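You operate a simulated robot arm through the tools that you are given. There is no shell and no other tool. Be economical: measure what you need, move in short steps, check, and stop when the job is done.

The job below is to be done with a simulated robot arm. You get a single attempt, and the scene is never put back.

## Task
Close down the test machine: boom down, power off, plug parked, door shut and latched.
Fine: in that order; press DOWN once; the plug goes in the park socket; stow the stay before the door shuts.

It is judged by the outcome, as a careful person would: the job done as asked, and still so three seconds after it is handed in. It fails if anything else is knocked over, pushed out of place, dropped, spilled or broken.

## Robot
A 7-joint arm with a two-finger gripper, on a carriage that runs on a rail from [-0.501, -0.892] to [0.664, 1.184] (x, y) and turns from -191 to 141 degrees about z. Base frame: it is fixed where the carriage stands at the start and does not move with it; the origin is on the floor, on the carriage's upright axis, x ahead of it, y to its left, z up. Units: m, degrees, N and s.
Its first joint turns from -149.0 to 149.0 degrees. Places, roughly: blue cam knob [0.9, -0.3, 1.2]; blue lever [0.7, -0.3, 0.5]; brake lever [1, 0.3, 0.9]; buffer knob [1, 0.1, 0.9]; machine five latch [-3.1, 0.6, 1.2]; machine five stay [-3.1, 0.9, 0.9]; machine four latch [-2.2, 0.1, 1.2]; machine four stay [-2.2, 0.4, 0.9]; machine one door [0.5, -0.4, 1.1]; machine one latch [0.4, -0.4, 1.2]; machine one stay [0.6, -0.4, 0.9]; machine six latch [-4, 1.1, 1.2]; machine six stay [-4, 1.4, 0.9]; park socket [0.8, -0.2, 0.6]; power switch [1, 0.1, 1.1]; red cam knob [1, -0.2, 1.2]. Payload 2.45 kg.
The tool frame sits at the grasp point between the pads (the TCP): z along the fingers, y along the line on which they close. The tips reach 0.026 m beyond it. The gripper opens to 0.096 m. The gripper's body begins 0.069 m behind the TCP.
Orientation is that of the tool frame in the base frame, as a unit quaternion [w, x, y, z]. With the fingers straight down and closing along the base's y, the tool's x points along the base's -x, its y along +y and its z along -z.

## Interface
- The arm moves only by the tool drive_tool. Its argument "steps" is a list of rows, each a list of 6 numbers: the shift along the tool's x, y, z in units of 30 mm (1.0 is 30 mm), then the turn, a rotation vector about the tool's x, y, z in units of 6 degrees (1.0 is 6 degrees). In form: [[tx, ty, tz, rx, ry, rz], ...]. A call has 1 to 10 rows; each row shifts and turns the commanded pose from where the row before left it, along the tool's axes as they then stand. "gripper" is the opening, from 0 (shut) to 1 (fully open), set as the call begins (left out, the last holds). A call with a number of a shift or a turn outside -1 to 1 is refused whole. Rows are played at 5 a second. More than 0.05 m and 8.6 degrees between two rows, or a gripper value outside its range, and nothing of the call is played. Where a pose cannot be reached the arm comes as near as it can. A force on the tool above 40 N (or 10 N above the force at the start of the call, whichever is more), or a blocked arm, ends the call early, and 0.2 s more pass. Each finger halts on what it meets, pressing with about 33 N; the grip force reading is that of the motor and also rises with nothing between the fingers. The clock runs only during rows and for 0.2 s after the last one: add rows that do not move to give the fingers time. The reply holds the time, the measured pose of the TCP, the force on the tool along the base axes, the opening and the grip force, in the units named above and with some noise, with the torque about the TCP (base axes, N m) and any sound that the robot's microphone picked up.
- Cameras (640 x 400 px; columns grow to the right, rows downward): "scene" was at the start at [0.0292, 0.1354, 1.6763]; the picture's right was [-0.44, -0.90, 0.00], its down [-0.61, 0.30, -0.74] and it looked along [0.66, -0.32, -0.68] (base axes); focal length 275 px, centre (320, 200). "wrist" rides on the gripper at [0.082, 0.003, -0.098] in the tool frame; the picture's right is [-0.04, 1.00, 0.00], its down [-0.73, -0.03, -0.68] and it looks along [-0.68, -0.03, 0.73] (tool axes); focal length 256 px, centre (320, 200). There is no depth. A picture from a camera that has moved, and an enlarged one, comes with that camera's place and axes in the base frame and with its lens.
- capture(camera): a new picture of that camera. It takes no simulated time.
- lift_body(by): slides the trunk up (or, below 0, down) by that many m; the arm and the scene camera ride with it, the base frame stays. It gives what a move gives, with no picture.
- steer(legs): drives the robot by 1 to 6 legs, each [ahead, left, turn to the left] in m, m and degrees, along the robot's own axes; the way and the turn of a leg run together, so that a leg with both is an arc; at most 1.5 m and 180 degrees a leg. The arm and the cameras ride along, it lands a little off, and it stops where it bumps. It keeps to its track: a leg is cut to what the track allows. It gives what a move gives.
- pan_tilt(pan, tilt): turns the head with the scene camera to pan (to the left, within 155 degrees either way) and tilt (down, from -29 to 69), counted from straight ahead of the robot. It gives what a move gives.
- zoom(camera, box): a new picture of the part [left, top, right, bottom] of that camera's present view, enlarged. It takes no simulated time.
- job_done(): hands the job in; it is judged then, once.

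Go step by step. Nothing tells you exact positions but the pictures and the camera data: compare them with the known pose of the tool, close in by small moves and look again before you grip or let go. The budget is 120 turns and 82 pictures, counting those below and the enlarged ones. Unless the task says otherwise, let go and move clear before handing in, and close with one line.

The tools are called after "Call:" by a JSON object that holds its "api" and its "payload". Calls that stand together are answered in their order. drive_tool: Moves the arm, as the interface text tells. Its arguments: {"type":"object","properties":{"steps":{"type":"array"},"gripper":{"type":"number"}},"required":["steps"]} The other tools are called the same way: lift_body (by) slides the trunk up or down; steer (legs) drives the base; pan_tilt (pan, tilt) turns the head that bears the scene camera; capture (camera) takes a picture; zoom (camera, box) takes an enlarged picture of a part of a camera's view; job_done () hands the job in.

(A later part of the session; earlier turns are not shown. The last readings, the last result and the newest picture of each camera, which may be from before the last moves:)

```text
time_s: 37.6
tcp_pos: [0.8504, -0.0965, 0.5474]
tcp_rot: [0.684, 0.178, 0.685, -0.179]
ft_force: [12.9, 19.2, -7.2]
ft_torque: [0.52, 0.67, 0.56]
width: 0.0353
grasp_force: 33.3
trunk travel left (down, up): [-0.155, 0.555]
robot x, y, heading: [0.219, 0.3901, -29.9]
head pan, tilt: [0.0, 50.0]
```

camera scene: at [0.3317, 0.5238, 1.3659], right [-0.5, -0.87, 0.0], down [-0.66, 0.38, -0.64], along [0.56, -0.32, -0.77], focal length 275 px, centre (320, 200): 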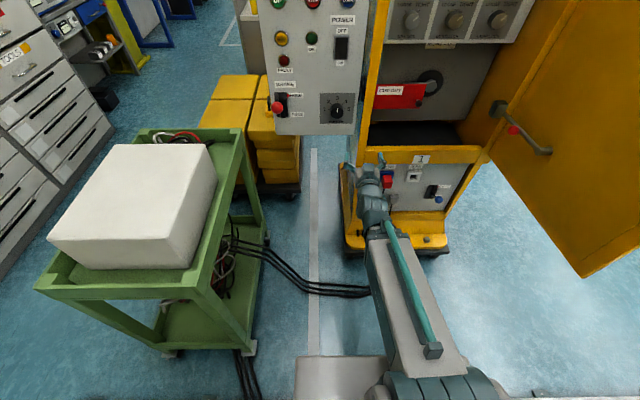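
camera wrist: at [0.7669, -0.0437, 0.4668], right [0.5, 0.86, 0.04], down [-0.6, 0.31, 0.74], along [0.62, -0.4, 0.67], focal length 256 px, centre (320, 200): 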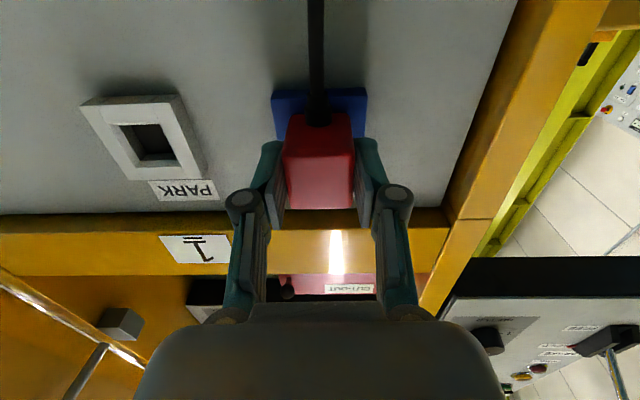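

Call:
{"api": "drive_tool", "payload": {"steps": [[0, 0.1, 0, 0, 0, 0], [0, 0, -0.3, 0, 0, 0], [0, 0, -0.3, 0, 0, 0], [0, 0, -0.3, 0, 0, 0], [0, 0, -0.3, 0, 0, 0]]}}

Call:
{"api": "capture", "payload": {"camera": "wrist"}}

```text
time_s: 38.9
tcp_pos: [0.8164, -0.0824, 0.5486]
tcp_rot: [0.682, 0.183, 0.684, -0.182]
ft_force: [0.2, 0.4, -1.2]
ft_torque: [0.01, 0.0, -0.02]
width: 0.0352
grasp_force: 33.0
trunk travel left (down, up): [-0.155, 0.555]
robot x, y, heading: [0.2208, 0.3929, -30.3]
head pan, tilt: [0.0, 50.0]
```

```text
43 pictures are left
camera wrist: at [0.7328, -0.0299, 0.4675], right [0.5, 0.87, 0.04], down [-0.6, 0.31, 0.74], along [0.62, -0.39, 0.68], focal length 256 px, centre (320, 200)
```

wrist: 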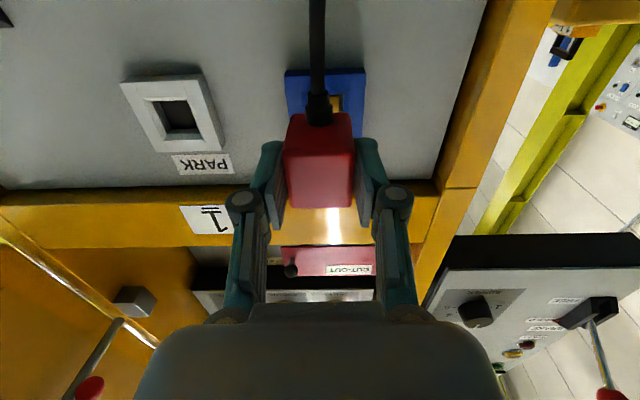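

The plug came out. I'll draw back a bit more and look at the prong before shifting over.

Call:
{"api": "drive_tool", "payload": {"steps": [[0, 0, -0.4, 0, 0, 0], [0, 0, 0, 0, 0, 0]]}}

Call:
{"api": "zoom", "payload": {"camera": "scene", "box": [370, 90, 450, 155]}}

Call:
{"api": "zoom", "payload": {"camera": "wrist", "box": [220, 40, 420, 220]}}

```text
time_s: 39.5
tcp_pos: [0.8072, -0.0741, 0.5492]
tcp_rot: [0.682, 0.183, 0.684, -0.182]
ft_force: [0.4, -0.5, -0.1]
ft_torque: [0.0, 0.01, 0.0]
width: 0.0351
grasp_force: 32.6
trunk travel left (down, up): [-0.155, 0.555]
robot x, y, heading: [0.221, 0.3913, -30.0]
head pan, tilt: [0.0, 50.0]
```

```text
6.15 times, centred on (410, 122) of scene
camera zoom: at [0.3318, 0.5238, 1.1458], right [-0.5, -0.87, 0.0], down [-0.66, 0.38, -0.64], along [0.56, -0.32, -0.77], focal length 1691 px, centre (-234, 677)
```

zoom: 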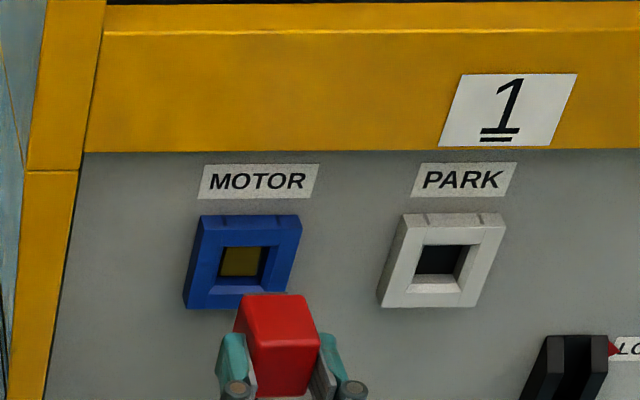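

```text
2.22 times, centred on (320, 130) of wrist
camera zoom: at [0.7231, -0.0234, 0.4679], right [0.5, 0.87, 0.04], down [-0.6, 0.31, 0.74], along [0.62, -0.39, 0.68], focal length 569 px, centre (320, 356)
```

zoom: 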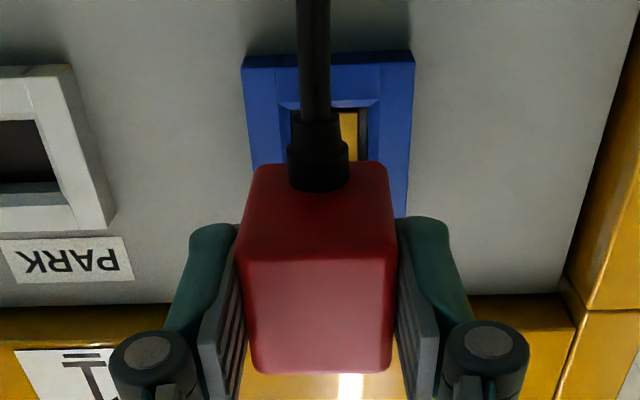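

The plug is clear and the sockets are identical, 0.115 m apart. I'll shift right by 3.83 units and check alignment.

Call:
{"api": "drive_tool", "payload": {"steps": [[0, -1, 0, 0, 0, 0], [0, -1, 0, 0, 0, 0], [0, -1, 0, 0, 0, 0], [0, -0.83, 0, 0, 0, 0], [0, 0, 0, 0, 0, 0], [0, 0, 0, 0, 0, 0]]}}

Call:
{"api": "zoom", "payload": {"camera": "scene", "box": [370, 90, 450, 155]}}

Call:
{"api": "zoom", "payload": {"camera": "wrist", "box": [220, 40, 420, 220]}}

```text
time_s: 40.9
tcp_pos: [0.7489, -0.1736, 0.5489]
tcp_rot: [0.682, 0.182, 0.684, -0.181]
ft_force: [0.9, -0.5, -0.9]
ft_torque: [0.01, 0.05, 0.0]
width: 0.0352
grasp_force: 32.8
trunk travel left (down, up): [-0.155, 0.555]
robot x, y, heading: [0.2231, 0.3887, -29.9]
head pan, tilt: [0.0, 50.0]
```

```text
6.15 times, centred on (410, 122) of scene
camera zoom: at [0.3317, 0.5238, 1.1458], right [-0.5, -0.87, 0.0], down [-0.66, 0.38, -0.64], along [0.56, -0.32, -0.77], focal length 1691 px, centre (-234, 677)
```

zoom: 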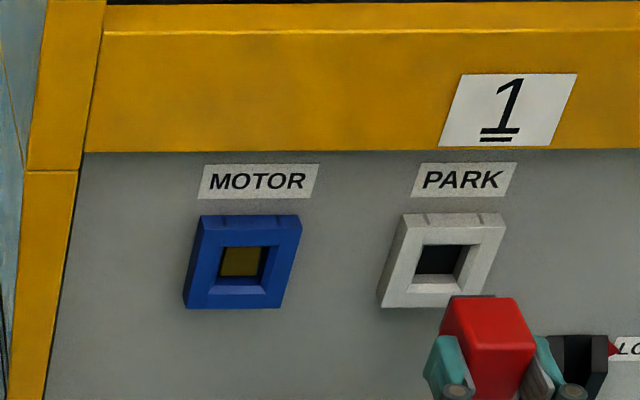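

```text
2.22 times, centred on (320, 130) of wrist
camera zoom: at [0.664, -0.1218, 0.4674], right [0.5, 0.87, 0.04], down [-0.6, 0.31, 0.74], along [0.62, -0.39, 0.68], focal length 569 px, centre (320, 356)
```

zoom: 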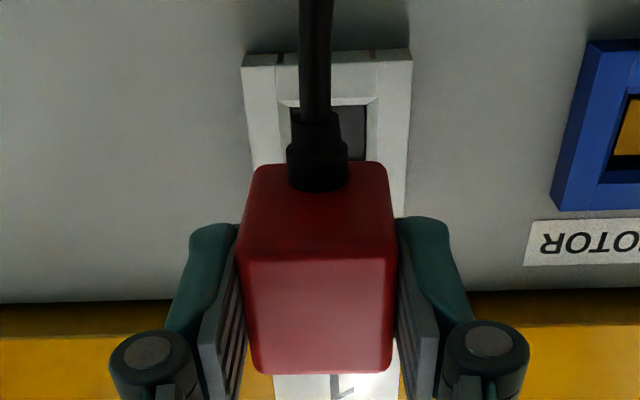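

In the wrist view the park socket sits where the motor socket did, to within 1 mm. I'll insert with a small trim.

Call:
{"api": "drive_tool", "payload": {"steps": [[0.02, -0.03, 0.4, 0, 0, 0], [0, 0, 0.3, 0, 0, 0], [0, 0, 0.3, 0, 0, 0], [0, 0, 0.2, 0, 0, 0], [0, 0, 0.2, 0, 0, 0], [0, 0, 0, 0, 0, 0]]}}

Call:
{"api": "zoom", "payload": {"camera": "wrist", "box": [220, 40, 420, 220]}}

```text
time_s: 42.2
tcp_pos: [0.784, -0.1946, 0.5489]
tcp_rot: [0.682, 0.182, 0.685, -0.181]
ft_force: [-1.4, 3.3, -2.0]
ft_torque: [0.0, 0.0, 0.08]
width: 0.0351
grasp_force: 32.6
trunk travel left (down, up): [-0.155, 0.555]
robot x, y, heading: [0.221, 0.389, -30.2]
head pan, tilt: [0.0, 50.0]
```

```text
2.22 times, centred on (320, 130) of wrist
camera zoom: at [0.7005, -0.144, 0.4666], right [0.5, 0.87, 0.04], down [-0.6, 0.31, 0.74], along [0.62, -0.39, 0.68], focal length 569 px, centre (320, 356)
```

zoom: 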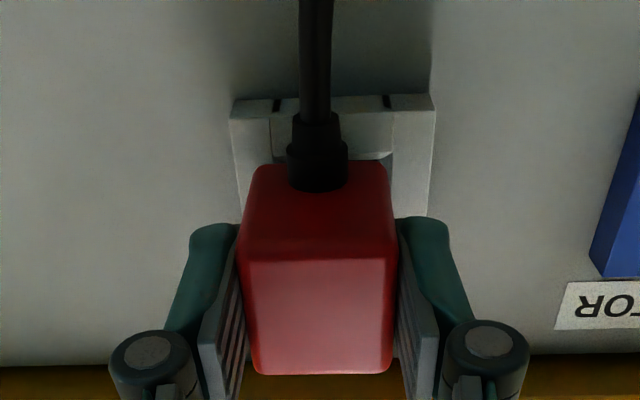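

It's going in smoothly with about 7–10 mm left. I'll push on until it bottoms.

Call:
{"api": "drive_tool", "payload": {"steps": [[0, 0, 0.1, 0, 0, 0], [0, 0, 0.1, 0, 0, 0], [0, 0, 0.1, 0, 0, 0], [0, 0, 0.1, 0, 0, 0], [0, 0, 0.1, 0, 0, 0]]}}

Call:
{"api": "capture", "payload": {"camera": "wrist"}}

```text
time_s: 43.5
tcp_pos: [0.7964, -0.1994, 0.5487]
tcp_rot: [0.683, 0.181, 0.684, -0.181]
ft_force: [-9.7, 31.2, -0.7]
ft_torque: [0.05, 0.01, 0.7]
width: 0.0355
grasp_force: 33.4
trunk travel left (down, up): [-0.155, 0.555]
robot x, y, heading: [0.217, 0.3931, -30.0]
head pan, tilt: [0.0, 50.0]
```

```text
37 pictures are left
camera wrist: at [0.7132, -0.1494, 0.4675], right [0.49, 0.87, 0.04], down [-0.6, 0.31, 0.73], along [0.63, -0.39, 0.68], focal length 256 px, centre (320, 200)
```

wrist: 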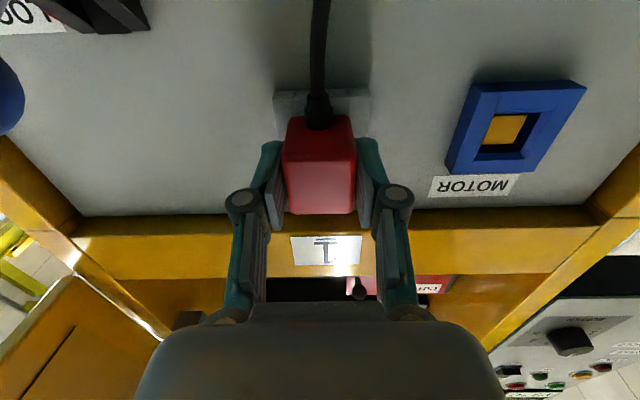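

It looks seated just as it was in MOTOR. I'll relax the load, open the fingers and back out.

Call:
{"api": "drive_tool", "payload": {"steps": [[0, 0.1, -0.05, 0, 0, 0], [0, 0, 0, 0, 0, 0]]}}

Call:
{"api": "drive_tool", "payload": {"steps": [[0, 0, 0, 0, 0, 0], [0, 0, 0, 0, 0, 0], [0, 0, 0, 0, 0, 0], [0, 0, 0, 0, 0, 0]], "gripper": 0.9}}

Call:
{"api": "drive_tool", "payload": {"steps": [[0, 0, -0.5, 0, 0, 0], [0, 0, -0.8, 0, 0, 0], [0, 0, -0.8, 0, 0, 0], [0, 0, 0, 0, 0, 0]]}}

Call:
{"api": "capture", "payload": {"camera": "wrist"}}

Call:
{"api": "capture", "payload": {"camera": "scene"}}

```text
time_s: 44.0
tcp_pos: [0.7962, -0.2011, 0.5496]
tcp_rot: [0.683, 0.183, 0.683, -0.182]
ft_force: [4.7, 8.9, 13.2]
ft_torque: [-0.33, -0.27, 0.36]
width: 0.0352
grasp_force: 32.7
trunk travel left (down, up): [-0.155, 0.555]
robot x, y, heading: [0.2186, 0.3942, -30.1]
head pan, tilt: [0.0, 50.0]
```

```text
time_s: 45.0
tcp_pos: [0.7962, -0.1988, 0.5468]
tcp_rot: [0.682, 0.183, 0.684, -0.182]
ft_force: [0.5, 0.5, 0.1]
ft_torque: [-0.01, 0.02, 0.03]
width: 0.0864
grasp_force: 0.0
trunk travel left (down, up): [-0.155, 0.555]
robot x, y, heading: [0.2207, 0.3905, -30.2]
head pan, tilt: [0.0, 50.0]
```

```text
time_s: 46.0
tcp_pos: [0.7414, -0.1658, 0.5499]
tcp_rot: [0.681, 0.184, 0.685, -0.182]
ft_force: [0.2, 0.2, -0.3]
ft_torque: [0.0, 0.03, 0.0]
width: 0.0863
grasp_force: 0.3
trunk travel left (down, up): [-0.155, 0.555]
robot x, y, heading: [0.2202, 0.3933, -30.1]
head pan, tilt: [0.0, 50.0]
```

```text
36 pictures are left
camera wrist: at [0.6583, -0.1149, 0.4684], right [0.5, 0.87, 0.04], down [-0.6, 0.31, 0.74], along [0.62, -0.39, 0.68], focal length 256 px, centre (320, 200)
```

wrist: 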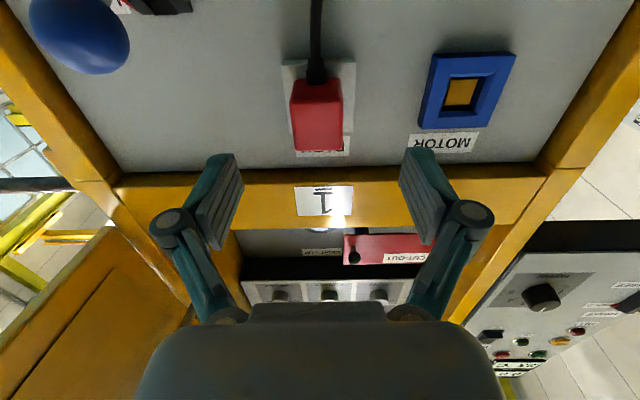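

```text
35 pictures are left
camera scene: at [0.3317, 0.5238, 1.1458], right [-0.5, -0.87, 0.0], down [-0.66, 0.38, -0.64], along [0.56, -0.32, -0.77], focal length 275 px, centre (320, 200)
```

scene: 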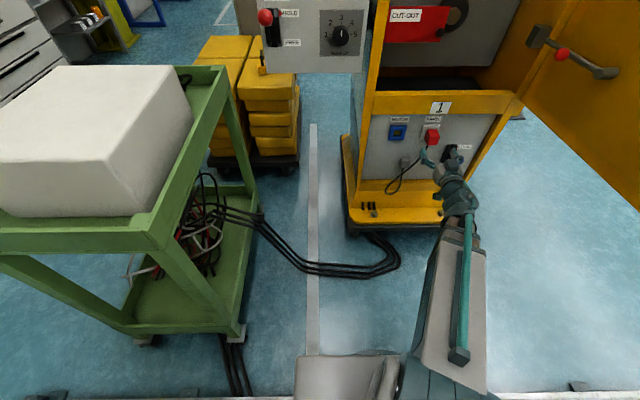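

The plug is parked and the fingers are clear. Next is the stay: I'll raise the trunk and look at how it's held and where it stows.

Call:
{"api": "lift_body", "payload": {"by": 0.35}}

Call:
{"api": "pan_tilt", "payload": {"pan": -25, "tilt": 42}}

Call:
{"api": "capture", "payload": {"camera": "scene"}}

Call:
{"api": "zoom", "payload": {"camera": "scene", "box": [280, 80, 520, 260]}}

Call:
{"api": "capture", "payload": {"camera": "wrist"}}

```text
time_s: 49.5
tcp_pos: [0.7419, -0.166, 0.9004]
tcp_rot: [0.682, 0.183, 0.684, -0.182]
ft_force: [-0.3, -0.8, 0.4]
ft_torque: [0.02, -0.02, 0.01]
width: 0.0866
grasp_force: 0.0
trunk travel left (down, up): [-0.505, 0.205]
robot x, y, heading: [0.2189, 0.3883, -30.4]
head pan, tilt: [0.0, 50.0]
```

```text
time_s: 50.4
tcp_pos: [0.7426, -0.1654, 0.899]
tcp_rot: [0.682, 0.183, 0.685, -0.182]
ft_force: [0.9, -0.2, 0.1]
ft_torque: [0.01, 0.01, -0.01]
width: 0.0864
grasp_force: 0.0
trunk travel left (down, up): [-0.505, 0.205]
robot x, y, heading: [0.2205, 0.3879, -30.2]
head pan, tilt: [-25.0, 42.0]
```

```text
34 pictures are left
camera scene: at [0.313, 0.4939, 1.5071], right [-0.82, -0.57, 0.0], down [-0.38, 0.55, -0.74], along [0.43, -0.61, -0.67], focal length 275 px, centre (320, 200)
```

scene: 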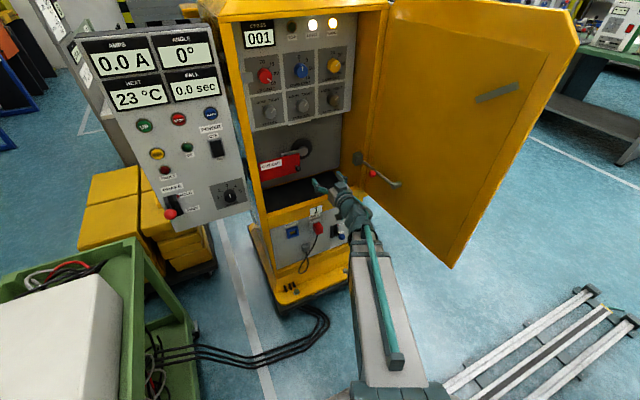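

```text
2.22 times, centred on (400, 170) of scene
camera zoom: at [0.313, 0.4939, 1.5071], right [-0.82, -0.57, 0.0], down [-0.38, 0.55, -0.74], along [0.43, -0.61, -0.67], focal length 610 px, centre (142, 267)
```

zoom: 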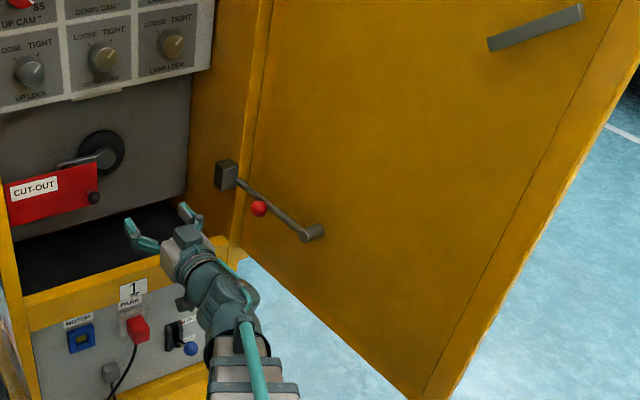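

```text
32 pictures are left
camera wrist: at [0.6585, -0.1149, 0.8184], right [0.5, 0.87, 0.04], down [-0.6, 0.31, 0.74], along [0.62, -0.39, 0.68], focal length 256 px, centre (320, 200)
```

wrist: 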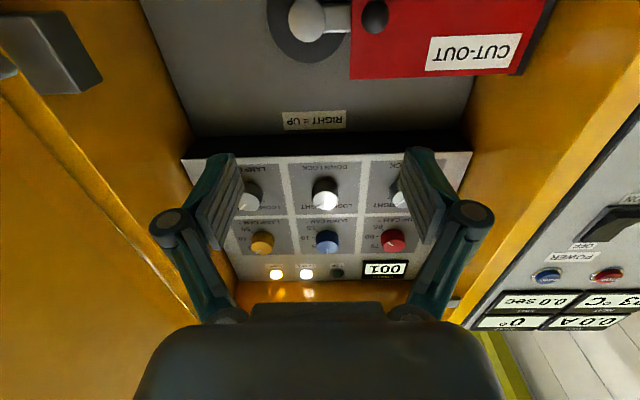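

I'd like to see a stowed stay on a neighbouring machine (four, five, six) behind me for reference.

Call:
{"api": "pan_tilt", "payload": {"pan": -148, "tilt": 12}}

Call:
{"api": "capture", "payload": {"camera": "scene"}}

```text
time_s: 52.4
tcp_pos: [0.7417, -0.1666, 0.8994]
tcp_rot: [0.681, 0.184, 0.684, -0.183]
ft_force: [-0.5, -0.5, -0.1]
ft_torque: [-0.01, -0.01, -0.03]
width: 0.0869
grasp_force: 0.0
trunk travel left (down, up): [-0.505, 0.205]
robot x, y, heading: [0.2194, 0.3951, -30.1]
head pan, tilt: [-148.0, 12.0]
```

```text
31 pictures are left
camera scene: at [0.1719, 0.5592, 1.5544], right [-0.03, 1.0, 0.0], down [0.21, 0.01, -0.98], along [-0.98, -0.03, -0.21], focal length 275 px, centre (320, 200)
```

scene: 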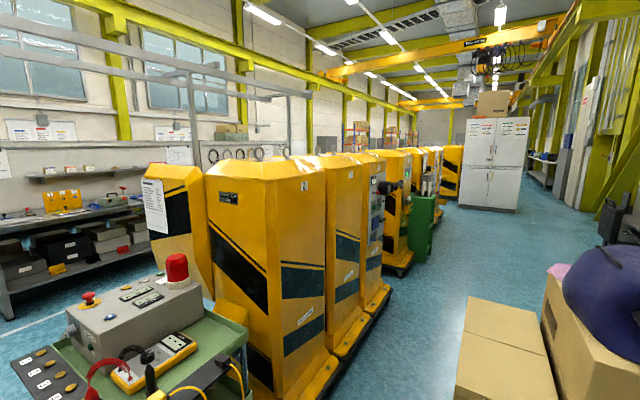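

Call:
{"api": "zoom", "payload": {"camera": "scene", "box": [345, 140, 445, 260]}}

Call:
{"api": "zoom", "payload": {"camera": "scene", "box": [135, 165, 185, 245]}}

```text
3.33 times, centred on (395, 200) of scene
camera zoom: at [0.1719, 0.5592, 1.5544], right [-0.03, 1.0, 0.0], down [0.21, 0.01, -0.98], along [-0.98, -0.03, -0.21], focal length 916 px, centre (70, 200)
```

zoom: 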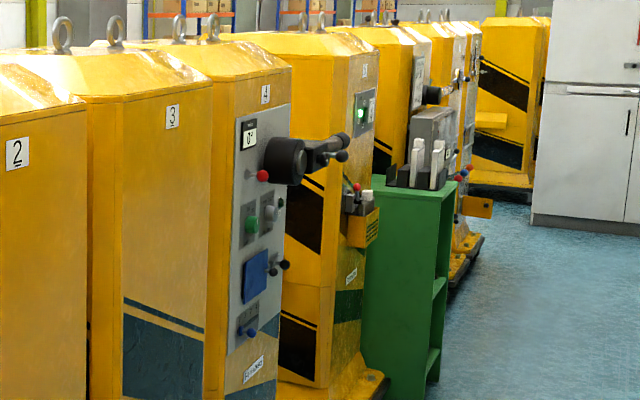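

```text
5.00 times, centred on (160, 205) of scene
camera zoom: at [0.1719, 0.5592, 1.5544], right [-0.03, 1.0, 0.0], down [0.21, 0.01, -0.98], along [-0.98, -0.03, -0.21], focal length 1374 px, centre (1120, 175)
```

zoom: 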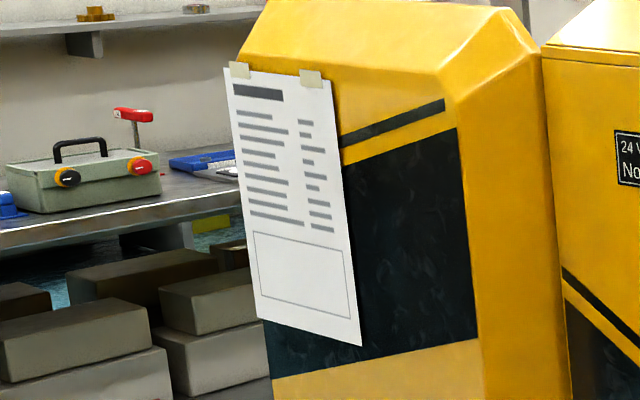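

Nothing useful there, so I'll look closely at the stay itself.

Call:
{"api": "pan_tilt", "payload": {"pan": -25, "tilt": 42}}

Call:
{"api": "zoom", "payload": {"camera": "scene", "box": [340, 130, 440, 200]}}

```text
time_s: 54.4
tcp_pos: [0.7423, -0.1665, 0.9]
tcp_rot: [0.682, 0.183, 0.684, -0.182]
ft_force: [0.3, -0.5, -0.4]
ft_torque: [0.01, -0.01, -0.02]
width: 0.0865
grasp_force: 0.1
trunk travel left (down, up): [-0.505, 0.205]
robot x, y, heading: [0.2175, 0.3915, -30.2]
head pan, tilt: [-25.0, 42.0]
```

```text
5.71 times, centred on (390, 165) of scene
camera zoom: at [0.3129, 0.4938, 1.5071], right [-0.82, -0.57, 0.0], down [-0.38, 0.55, -0.74], along [0.43, -0.61, -0.67], focal length 1570 px, centre (-80, 400)
```

zoom: 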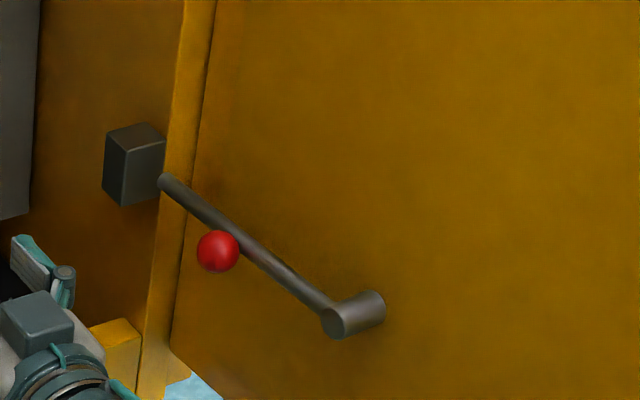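

Triangulated: the stay is a horizontal rod pivoting on a door boss at (0.548, -0.321, 0.855), its free end in the jamb block at (0.718, -0.402, 0.85), and the red knob is at (0.643, -0.337, 0.861), sticking out from the rod. I'll yaw the tool right so that it points at the knob along its stem.

Call:
{"api": "drive_tool", "payload": {"steps": [[0, 0, -0.5, 1, 0, 0], [0, 0, 0, 1, 0, 0], [0, 0, 0, 1, 0, 0], [0, 0, 0, 1, 0, 0], [0, 0, 0, 1, 0, 0], [0, 0, 0, 1, 0, 0], [0, 0, 0, 1, 0, 0], [0, 0, 0, 1, 0, 0], [0, 0, 0, 1, 0, 0], [0, 0, 0, 1, 0, 0]], "gripper": 0.6}}

Call:
{"api": "capture", "payload": {"camera": "wrist"}}

Call:
{"api": "capture", "payload": {"camera": "scene"}}

```text
time_s: 56.6
tcp_pos: [0.7282, -0.158, 0.9005]
tcp_rot: [0.499, 0.5, 0.502, -0.5]
ft_force: [-0.2, 0.2, 0.1]
ft_torque: [0.0, 0.04, -0.02]
width: 0.0575
grasp_force: 0.1
trunk travel left (down, up): [-0.505, 0.205]
robot x, y, heading: [0.2211, 0.3902, -30.2]
head pan, tilt: [-25.0, 42.0]
```

```text
27 pictures are left
camera wrist: at [0.7318, -0.0598, 0.8191], right [1.0, 0.0, 0.04], down [-0.03, 0.68, 0.74], along [-0.03, -0.74, 0.68], focal length 256 px, centre (320, 200)
```

wrist: 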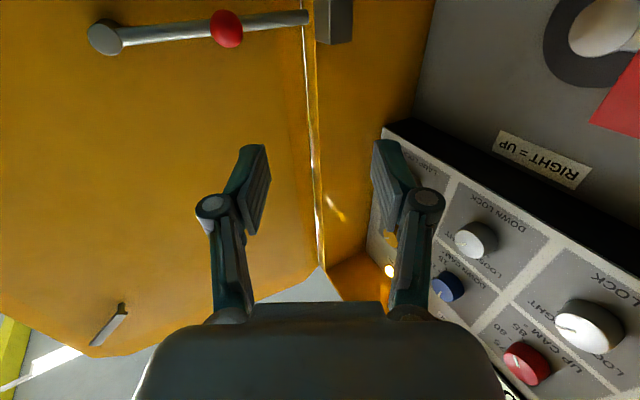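

```text
26 pictures are left
camera scene: at [0.313, 0.4939, 1.5071], right [-0.82, -0.57, 0.0], down [-0.38, 0.55, -0.74], along [0.43, -0.61, -0.67], focal length 275 px, centre (320, 200)
```

scene: 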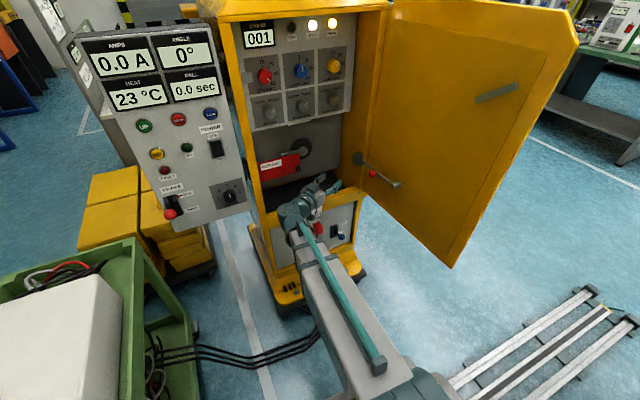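

The wrist view confirms the knob at (0.645, -0.337, 0.858). I'll line up with it and approach to about 5 cm.

Call:
{"api": "drive_tool", "payload": {"steps": [[0.45, -0.9, 0, 0, 0, 0], [0.45, -0.9, 0, 0, 0, 0], [0.45, -0.97, 0, 0, 0, 0], [0, 0, 1, 0, 0, 0], [0, 0, 1, 0, 0, 0], [0, 0, 1, 0, 0, 0], [0, 0, 1, 0, 0, 0], [0, 0, 0, 0, 0, 0]]}}

Call:
{"api": "capture", "payload": {"camera": "wrist"}}

```text
time_s: 58.4
tcp_pos: [0.6469, -0.283, 0.8564]
tcp_rot: [0.498, 0.5, 0.501, -0.5]
ft_force: [-0.3, 0.6, 0.1]
ft_torque: [0.02, -0.02, -0.01]
width: 0.0577
grasp_force: 0.1
trunk travel left (down, up): [-0.505, 0.205]
robot x, y, heading: [0.2215, 0.3888, -29.8]
head pan, tilt: [-25.0, 42.0]
```

```text
25 pictures are left
camera wrist: at [0.6502, -0.1847, 0.7753], right [1.0, 0.0, 0.04], down [-0.03, 0.68, 0.74], along [-0.02, -0.74, 0.68], focal length 256 px, centre (320, 200)
```

wrist: 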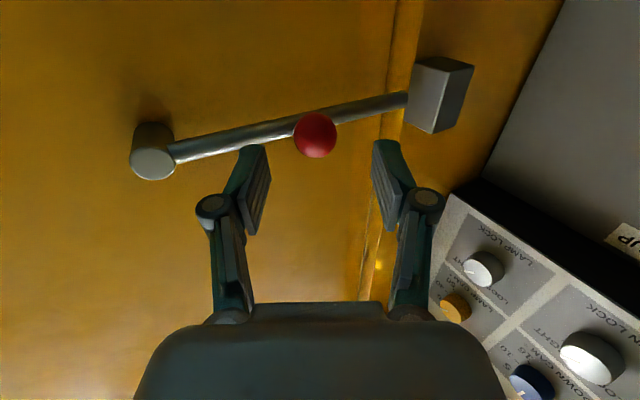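

Aligned. I'll advance 35 mm (keeping the tips off the rod) and close on the knob.

Call:
{"api": "drive_tool", "payload": {"steps": [[0, 0, 0.6, 0, 0, 0], [0, -0.05, 0.57, 0, 0, 0], [0, 0, 0, 0, 0, 0]]}}

Call:
{"api": "drive_tool", "payload": {"steps": [[0, 0, 0, 0, 0, 0], [0, 0, 0, 0, 0, 0], [0, 0, 0, 0, 0, 0]], "gripper": 0.2}}

Call:
{"api": "zoom", "payload": {"camera": "wrist", "box": [100, 20, 520, 260]}}

```text
time_s: 59.2
tcp_pos: [0.6432, -0.3152, 0.8587]
tcp_rot: [0.499, 0.499, 0.502, -0.499]
ft_force: [0.8, 1.9, 0.0]
ft_torque: [0.03, 0.0, -0.05]
width: 0.0576
grasp_force: 0.0
trunk travel left (down, up): [-0.505, 0.205]
robot x, y, heading: [0.2183, 0.3921, -30.0]
head pan, tilt: [-25.0, 42.0]
```

```text
time_s: 60.0
tcp_pos: [0.6441, -0.3148, 0.8585]
tcp_rot: [0.498, 0.5, 0.502, -0.5]
ft_force: [1.5, -1.3, 1.4]
ft_torque: [0.12, 0.0, 0.1]
width: 0.0291
grasp_force: 44.6
trunk travel left (down, up): [-0.505, 0.205]
robot x, y, heading: [0.2201, 0.3925, -30.0]
head pan, tilt: [-25.0, 42.0]
```

```text
1.52 times, centred on (310, 140) of wrist
camera zoom: at [0.6469, -0.2187, 0.7771], right [1.0, 0.0, 0.04], down [-0.03, 0.68, 0.74], along [-0.02, -0.74, 0.68], focal length 390 px, centre (335, 291)
```

zoom: 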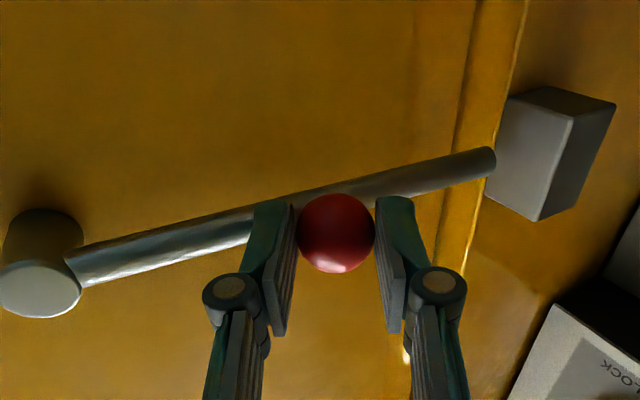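

The knob is gripped (29 mm). I'll lift slightly and feel the resistance.

Call:
{"api": "drive_tool", "payload": {"steps": [[-0.3, 0, 0, 0, 0, 0], [-0.3, -0.02, 0, 0, 0, 0], [0, 0, 0, 0, 0, 0]], "gripper": 0}}

Call:
{"api": "zoom", "payload": {"camera": "wrist", "box": [100, 20, 520, 260]}}

```text
time_s: 60.8
tcp_pos: [0.6435, -0.3171, 0.8758]
tcp_rot: [0.499, 0.5, 0.502, -0.5]
ft_force: [-0.4, -4.1, -8.7]
ft_torque: [-0.67, -0.25, -0.01]
width: 0.0289
grasp_force: 44.8
trunk travel left (down, up): [-0.505, 0.205]
robot x, y, heading: [0.2192, 0.3916, -30.1]
head pan, tilt: [-25.0, 42.0]
```

```text
1.52 times, centred on (310, 140) of wrist
camera zoom: at [0.646, -0.2184, 0.7941], right [1.0, 0.0, 0.04], down [-0.03, 0.68, 0.74], along [-0.02, -0.74, 0.68], focal length 390 px, centre (335, 291)
```

zoom: 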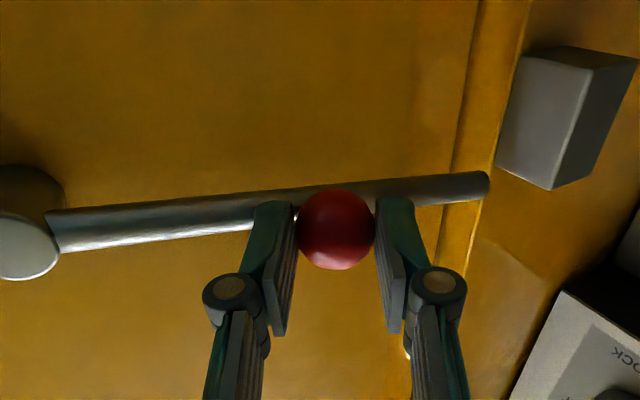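

The stay pivots up about its boss with light resistance (~9 N). I'll continue along the arc.

Call:
{"api": "drive_tool", "payload": {"steps": [[-0.37, -0.1, -0.05, 0, 0, 0], [-0.37, -0.114, -0.052, 0, 0, 0], [-0.35, -0.18, -0.085, 0, 0, 0], [-0.33, -0.211, -0.1, 0, 0, 0], [0, 0, 0, 0, 0, 0]]}}

Call:
{"api": "zoom", "payload": {"camera": "wrist", "box": [100, 20, 520, 260]}}

```text
time_s: 62.0
tcp_pos: [0.6209, -0.3053, 0.9191]
tcp_rot: [-0.498, -0.501, -0.5, 0.501]
ft_force: [-2.5, 5.7, -0.3]
ft_torque: [0.08, 0.03, -0.32]
width: 0.0
grasp_force: 27.9
trunk travel left (down, up): [-0.505, 0.205]
robot x, y, heading: [0.22, 0.3938, -30.0]
head pan, tilt: [-25.0, 42.0]
```

```text
1.52 times, centred on (310, 140) of wrist
camera zoom: at [0.6254, -0.2071, 0.8372], right [1.0, 0.0, 0.04], down [-0.03, 0.68, 0.74], along [-0.03, -0.74, 0.68], focal length 390 px, centre (335, 291)
```

zoom: 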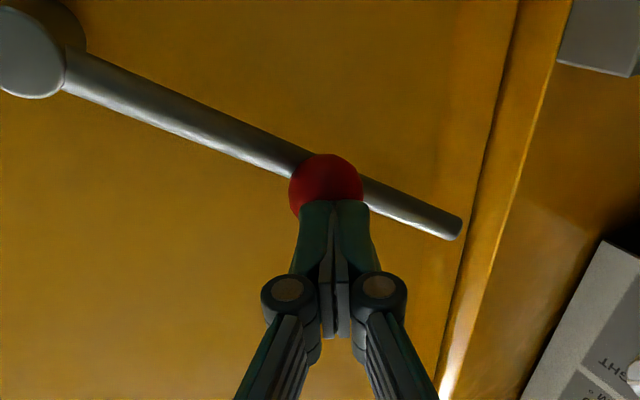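

The fingers slipped off the ball at about 35–40°, though the stay seems to hold. I'll open, back off, and roll to straddle the rod for a firmer grip.

Call:
{"api": "drive_tool", "payload": {"steps": [[0, 0, -1, 0, 0, 0], [0, 0, -0.5, 0, 0, -1], [0, 0, 0, 0, 0, -1], [0, 0, 0, 0, 0, -1], [0, 0, 0, 0, 0, -1], [0, 0, 0, 0, 0, -1], [0, 0, 0, 0, 0, -1], [0, 0, 0, 0, 0, -1], [0, 0, 0, 0, 0, 0]], "gripper": 0.6}}

Call:
{"api": "capture", "payload": {"camera": "wrist"}}

```text
time_s: 64.0
tcp_pos: [0.6259, -0.2605, 0.9188]
tcp_rot: [0.287, 0.286, 0.647, -0.645]
ft_force: [0.5, -0.1, 0.4]
ft_torque: [-0.02, -0.01, -0.01]
width: 0.0578
grasp_force: 0.1
trunk travel left (down, up): [-0.505, 0.205]
robot x, y, heading: [0.2216, 0.3874, -30.1]
head pan, tilt: [-25.0, 42.0]
```

```text
21 pictures are left
camera wrist: at [0.5734, -0.1627, 0.8572], right [0.77, 0.0, -0.64], down [0.47, 0.68, 0.56], along [0.44, -0.73, 0.52], focal length 256 px, centre (320, 200)
```

wrist: 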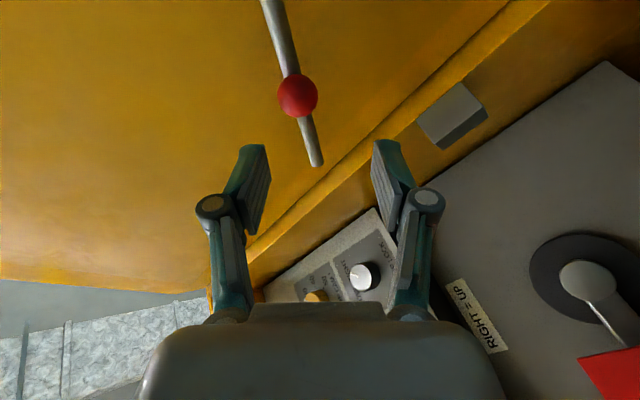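

The stay holds itself at about 40°. I'll centre on the ball with the fingers straddling the rod and approach.

Call:
{"api": "drive_tool", "payload": {"steps": [[0.66, -0.47, 0, 0, 0, 0], [0, 0, 0.7, 0, 0, 0], [0, 0, 0, 0, 0, 0]]}}

Call:
{"api": "capture", "payload": {"camera": "wrist"}}

```text
time_s: 64.8
tcp_pos: [0.6038, -0.2801, 0.9134]
tcp_rot: [0.287, 0.286, 0.648, -0.645]
ft_force: [0.5, 0.4, -0.5]
ft_torque: [-0.01, 0.04, 0.03]
width: 0.0577
grasp_force: 0.1
trunk travel left (down, up): [-0.505, 0.205]
robot x, y, heading: [0.2195, 0.3913, -30.5]
head pan, tilt: [-25.0, 42.0]
```

```text
20 pictures are left
camera wrist: at [0.5515, -0.1839, 0.8516], right [0.77, 0.0, -0.64], down [0.47, 0.68, 0.57], along [0.44, -0.73, 0.52], focal length 256 px, centre (320, 200)
```

wrist: 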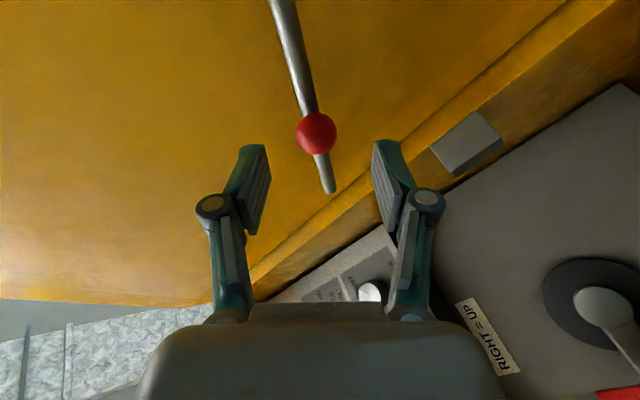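

The ball is on the tool axis at y≈-0.335. I'll advance 53 mm and close.

Call:
{"api": "drive_tool", "payload": {"steps": [[0, 0, 0.7, 0, 0, 0], [0, 0, 0.6, 0, 0, 0], [0, 0, 0.45, 0, 0, 0], [0, 0, 0, 0, 0, 0]]}}

Call:
{"api": "drive_tool", "payload": {"steps": [[0, 0, 0, 0, 0, 0], [0, 0, 0, 0, 0, 0], [0, 0, 0, 0, 0, 0]], "gripper": 0.2}}

```text
time_s: 65.8
tcp_pos: [0.6025, -0.3331, 0.9146]
tcp_rot: [0.287, 0.287, 0.647, -0.645]
ft_force: [-0.1, 0.9, 0.5]
ft_torque: [0.0, 0.01, 0.02]
width: 0.0577
grasp_force: 0.0
trunk travel left (down, up): [-0.505, 0.205]
robot x, y, heading: [0.2217, 0.3894, -29.9]
head pan, tilt: [-25.0, 42.0]
```

```text
time_s: 66.6
tcp_pos: [0.603, -0.3325, 0.915]
tcp_rot: [0.286, 0.287, 0.647, -0.646]
ft_force: [-0.8, -0.8, 2.0]
ft_torque: [0.02, 0.04, -0.08]
width: 0.0285
grasp_force: 44.9
trunk travel left (down, up): [-0.505, 0.205]
robot x, y, heading: [0.2193, 0.3932, -29.9]
head pan, tilt: [-25.0, 42.0]
```

Firm grip on the ball. I'll continue the arc upward, rolling with the rod.

Call:
{"api": "drive_tool", "payload": {"steps": [[0.01, -0.257, -0.093, 0, 0, 1], [0.01, -0.253, -0.1, 0, 0, 1], [0.015, -0.25, -0.107, 0, 0, 1], [0.01, -0.25, -0.11, 0, 0, 1], [0, 0, 0, 0, 0, 0]], "gripper": 0.15}}

Call:
{"api": "capture", "payload": {"camera": "wrist"}}

```text
time_s: 67.2
tcp_pos: [0.6019, -0.3319, 0.9138]
tcp_rot: [0.349, 0.341, 0.626, -0.609]
ft_force: [7.3, -7.4, -19.9]
ft_torque: [0.11, 0.17, 0.49]
width: 0.0286
grasp_force: 45.7
trunk travel left (down, up): [-0.505, 0.205]
robot x, y, heading: [0.2149, 0.3871, -29.9]
head pan, tilt: [-25.0, 42.0]
stopped in row 2: the force on the tool passed its limit at 46 N (the readings are from after the stop); the commanded pose is now the measured one
```

```text
19 pictures are left
camera wrist: at [0.56, -0.2349, 0.8451], right [0.87, 0.02, -0.49], down [0.35, 0.68, 0.65], along [0.35, -0.74, 0.58], focal length 256 px, centre (320, 200)
```

wrist: 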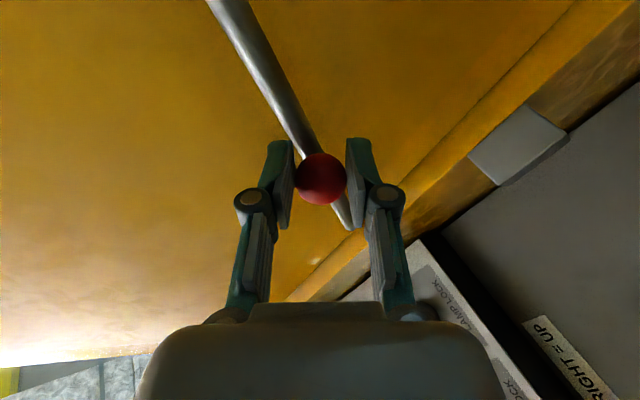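

The lift met a firm resistance around 42–45°. I'll slacken the fingers to a cage and nudge purely tangentially to see whether that's a real stop.

Call:
{"api": "drive_tool", "payload": {"steps": [[0, 0, 0, 0, 0, 0], [-0.1, -0.27, -0.09, 0, 0, 0], [-0.1, -0.27, -0.09, 0, 0, 0], [0, 0, 0, 0, 0, 0]], "gripper": 0.38}}

Call:
{"api": "zoom", "payload": {"camera": "wrist", "box": [100, 0, 520, 260]}}

```text
time_s: 68.2
tcp_pos: [0.5931, -0.3242, 0.9318]
tcp_rot: [0.35, 0.338, 0.626, -0.61]
ft_force: [23.4, 3.7, -17.0]
ft_torque: [0.43, 0.01, 0.54]
width: 0.057
grasp_force: 14.7
trunk travel left (down, up): [-0.505, 0.205]
robot x, y, heading: [0.2165, 0.3917, -29.5]
head pan, tilt: [-25.0, 42.0]
```

```text
1.52 times, centred on (310, 130) of wrist
camera zoom: at [0.5504, -0.2277, 0.8612], right [0.87, 0.03, -0.49], down [0.34, 0.68, 0.65], along [0.35, -0.73, 0.58], focal length 390 px, centre (335, 307)
```

zoom: 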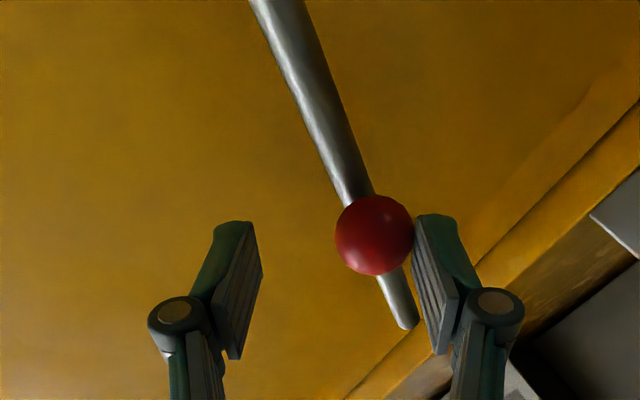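

29 N moves it no further, so about 43° up is the stay's stop, and it held itself there earlier. I'll ease off and withdraw.

Call:
{"api": "drive_tool", "payload": {"steps": [[0.15, 0.35, 0.05, 0, 0, 0], [0, 0, 0, 0, 0, 0], [0, 0, -0.7, 0, 0, 0], [0, 0, -1, 0, 0, 0], [0, 0, -1, 0, 0, 0], [0, 0, -1, 0, 0, 0], [0, 0, 0, 0, 0, 0]], "gripper": 0.7}}

Call:
{"api": "capture", "payload": {"camera": "scene"}}

Call:
{"api": "zoom", "payload": {"camera": "scene", "box": [330, 80, 450, 200]}}

```text
time_s: 69.8
tcp_pos: [0.593, -0.2172, 0.9247]
tcp_rot: [0.348, 0.342, 0.622, -0.612]
ft_force: [-0.3, -0.4, 0.3]
ft_torque: [-0.04, -0.04, 0.01]
width: 0.0672
grasp_force: 0.1
trunk travel left (down, up): [-0.505, 0.205]
robot x, y, heading: [0.2181, 0.3906, -30.1]
head pan, tilt: [-25.0, 42.0]
```

```text
17 pictures are left
camera scene: at [0.3127, 0.4942, 1.5071], right [-0.82, -0.57, 0.0], down [-0.38, 0.55, -0.74], along [0.43, -0.61, -0.67], focal length 275 px, centre (320, 200)
```

scene: 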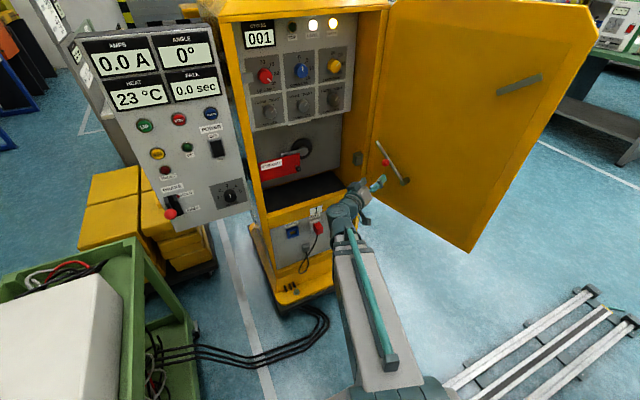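

```text
3.33 times, centred on (390, 140) of scene
camera zoom: at [0.3127, 0.4942, 1.5071], right [-0.82, -0.57, 0.0], down [-0.38, 0.55, -0.74], along [0.43, -0.61, -0.67], focal length 916 px, centre (87, 400)
```

zoom: 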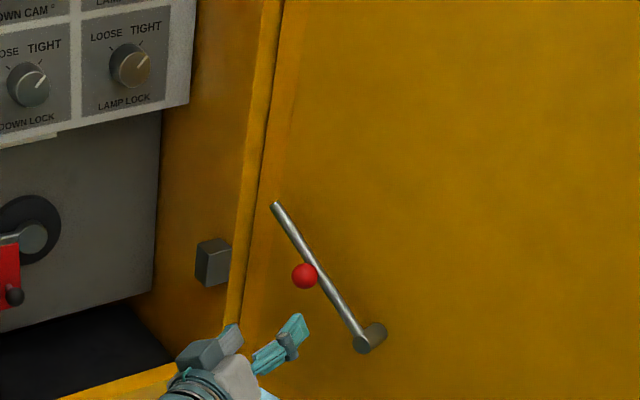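

The stay is up and holding (it's clear of the jamb block), and the door has drifted slightly more open. Next I'll tuck the tool pointing down so I can drive round to the door's outer side.

Call:
{"api": "drive_tool", "payload": {"steps": [[0, 0, -0.8, 0, 0, 1], [0, 0, -0.8, 0, 0, 1], [0, 0, -0.8, 0, 0, 1], [0, 0, -0.6, 0, 0, 1], [0, 0, 0, 0, 0, 1], [0, 0, 0, 0, 1, 0], [0, 0, 0, 0, 1, 0], [0, 0, 0, 0, 1, 0], [0, 0, 0, 0, 1, 0], [0, 0, 0, 0, 1, 0]], "gripper": 0}}

Call:
{"api": "drive_tool", "payload": {"steps": [[0, 0, 0, 0, 1, 0], [0, 0, 0, 0, 1, 0], [0, 0, 0, 0, 1, 0], [0, 0, 0, 0, 1, 0], [0, 0, 0, 0, 1, 0], [0, 0, 0, 0, 1, 0], [0, 0, 0, 0, 1, 0], [0, 0, 0, 0, 1, 0], [0, 0, 0, 0, 1, 0], [0, 0, 0, 0, 1, 0]]}}

```text
time_s: 72.0
tcp_pos: [0.6198, -0.1503, 0.9191]
tcp_rot: [0.344, 0.605, 0.624, -0.355]
ft_force: [-0.3, -0.5, 0.4]
ft_torque: [0.0, -0.01, 0.0]
width: 0.0
grasp_force: 29.0
out of reach, approached as far as the arm can: row 2, 3, 4
trunk travel left (down, up): [-0.505, 0.205]
robot x, y, heading: [0.2198, 0.3873, -29.9]
head pan, tilt: [-25.0, 42.0]
```

```text
time_s: 74.2
tcp_pos: [0.632, -0.136, 0.924]
tcp_rot: [-0.026, 0.705, 0.696, -0.135]
ft_force: [0.6, 0.6, 0.3]
ft_torque: [-0.01, -0.01, -0.01]
width: 0.0001
grasp_force: 28.6
out of reach, approached as far as the arm can: row 7, 8, 9, 10
trunk travel left (down, up): [-0.505, 0.205]
robot x, y, heading: [0.2219, 0.3921, -29.9]
head pan, tilt: [-25.0, 42.0]
```

Call:
{"api": "drive_tool", "payload": {"steps": [[0, 0, 0, 0, 0, -1], [0, 0, 0, 0, 0, -1], [0, 0, 0, 0, 0, -1], [0, 0, 0, 0, 0, -1], [0, 0, 0, 0, 0, -1], [0, 0, 0, 0, 0, -1], [0, 0, 0, 0, 0, -1], [0, 0, 0, 0, 0, -1], [0, 0, 0, 0, 0, -1], [0, 0, 0, 0, 0, -1]]}}

Call:
{"api": "drive_tool", "payload": {"steps": [[1, 0, 0, 0, 0, 0], [1, 0, 0, 0, 0, 0], [1, 0, 0, 0, 0, 0], [1, 0, 0, 0, 0, 0], [1, 0, 0, 0, 0, 0], [1, 0, 0, 0, 0, 0], [0, 0, 0, 0, 0, 0]]}}

Call:
{"api": "capture", "payload": {"camera": "scene"}}

```text
time_s: 76.4
tcp_pos: [0.6402, -0.1291, 0.9215]
tcp_rot: [-0.062, 0.482, 0.865, -0.123]
ft_force: [-0.1, -0.9, 0.6]
ft_torque: [0.04, 0.01, -0.02]
width: 0.0002
grasp_force: 28.6
out of reach, approached as far as the arm can: row 6, 7, 8, 9, 10
trunk travel left (down, up): [-0.505, 0.205]
robot x, y, heading: [0.2195, 0.3942, -30.0]
head pan, tilt: [-25.0, 42.0]
```

```text
time_s: 78.0
tcp_pos: [0.5458, 0.0239, 0.9228]
tcp_rot: [-0.062, 0.483, 0.865, -0.122]
ft_force: [-0.6, 0.4, -0.2]
ft_torque: [0.0, 0.0, 0.02]
width: 0.0
grasp_force: 28.8
trunk travel left (down, up): [-0.505, 0.205]
robot x, y, heading: [0.2204, 0.3921, -30.1]
head pan, tilt: [-25.0, 42.0]
```

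```text
15 pictures are left
camera scene: at [0.3126, 0.4941, 1.5071], right [-0.82, -0.57, 0.0], down [-0.38, 0.55, -0.74], along [0.43, -0.61, -0.67], focal length 275 px, centre (320, 200)
```

scene: 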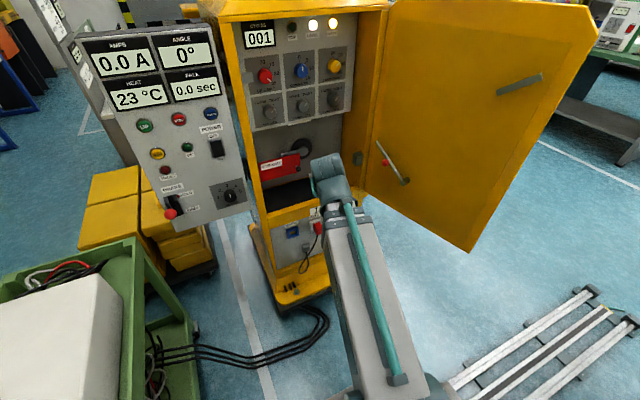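

The door's free edge is at about (0.21, -0.38), roughly 115° open. I'll swing the arm to point along the rail, drive right past the door, then turn back to face the machine from outside the door.

Call:
{"api": "steer", "payload": {"legs": [[0, 0, -90], [0.5, 0, 0]]}}

Call:
{"api": "pan_tilt", "payload": {"pan": 45, "tilt": 30}}

Call:
{"api": "capture", "payload": {"camera": "scene"}}

```text
time_s: 84.7
tcp_pos: [-0.3759, -0.3801, 0.9221]
tcp_rot: [-0.13, 0.948, 0.288, -0.046]
ft_force: [0.2, -0.2, 0.5]
ft_torque: [-0.01, 0.01, 0.02]
width: 0.0
grasp_force: 28.5
trunk travel left (down, up): [-0.505, 0.205]
robot x, y, heading: [-0.0202, -0.0378, -118.0]
head pan, tilt: [-25.0, 42.0]
```

```text
time_s: 86.1
tcp_pos: [-0.3771, -0.3785, 0.9229]
tcp_rot: [-0.13, 0.948, 0.289, -0.045]
ft_force: [0.4, 0.1, 0.1]
ft_torque: [0.02, 0.0, -0.03]
width: 0.0
grasp_force: 28.4
trunk travel left (down, up): [-0.505, 0.205]
robot x, y, heading: [-0.0215, -0.0354, -117.8]
head pan, tilt: [45.0, 30.0]
```

```text
14 pictures are left
camera scene: at [0.1758, -0.1625, 1.5254], right [-0.96, -0.3, 0.0], down [-0.15, 0.48, -0.87], along [0.26, -0.83, -0.5], focal length 275 px, centre (320, 200)
```

scene: 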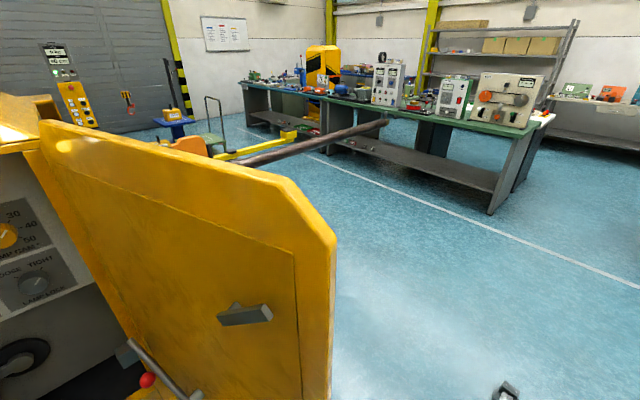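

The way ahead is clear and the boom lies level behind. I'll straighten the arm along the rail, drive another 0.5 m, then turn to face the machine.

Call:
{"api": "steer", "payload": {"legs": [[0, 0, 16], [0.477, -0.15, 0], [0, 0, 72]]}}

Call:
{"api": "pan_tilt", "payload": {"pan": 0, "tilt": 35}}

Call:
{"api": "capture", "payload": {"camera": "scene"}}

```text
time_s: 93.1
tcp_pos: [0.0795, -0.8187, 0.9233]
tcp_rot: [-0.059, 0.468, 0.873, -0.124]
ft_force: [0.6, -0.6, -0.3]
ft_torque: [0.01, -0.02, -0.02]
width: 0.0
grasp_force: 28.4
trunk travel left (down, up): [-0.505, 0.205]
robot x, y, heading: [-0.2559, -0.4612, -28.0]
head pan, tilt: [45.0, 30.0]
```

```text
time_s: 94.2
tcp_pos: [0.0801, -0.8183, 0.9233]
tcp_rot: [-0.059, 0.468, 0.873, -0.124]
ft_force: [0.6, -0.2, 1.6]
ft_torque: [0.02, 0.0, 0.01]
width: 0.0
grasp_force: 29.2
trunk travel left (down, up): [-0.505, 0.205]
robot x, y, heading: [-0.2586, -0.4667, -28.2]
head pan, tilt: [0.0, 35.0]
```

```text
13 pictures are left
camera scene: at [-0.1426, -0.3311, 1.5176], right [-0.47, -0.88, 0.0], down [-0.51, 0.27, -0.82], along [0.72, -0.38, -0.57], focal length 275 px, centre (320, 200)
```

scene: 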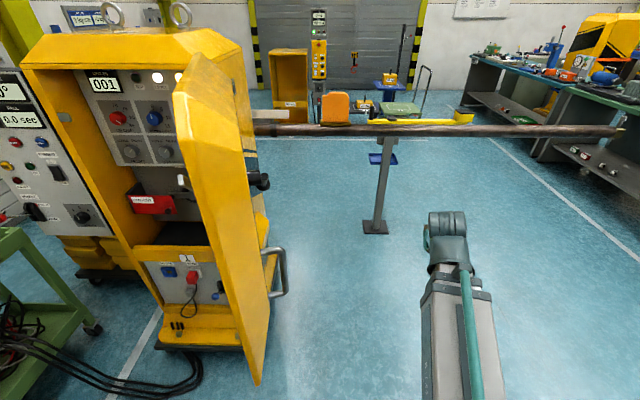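

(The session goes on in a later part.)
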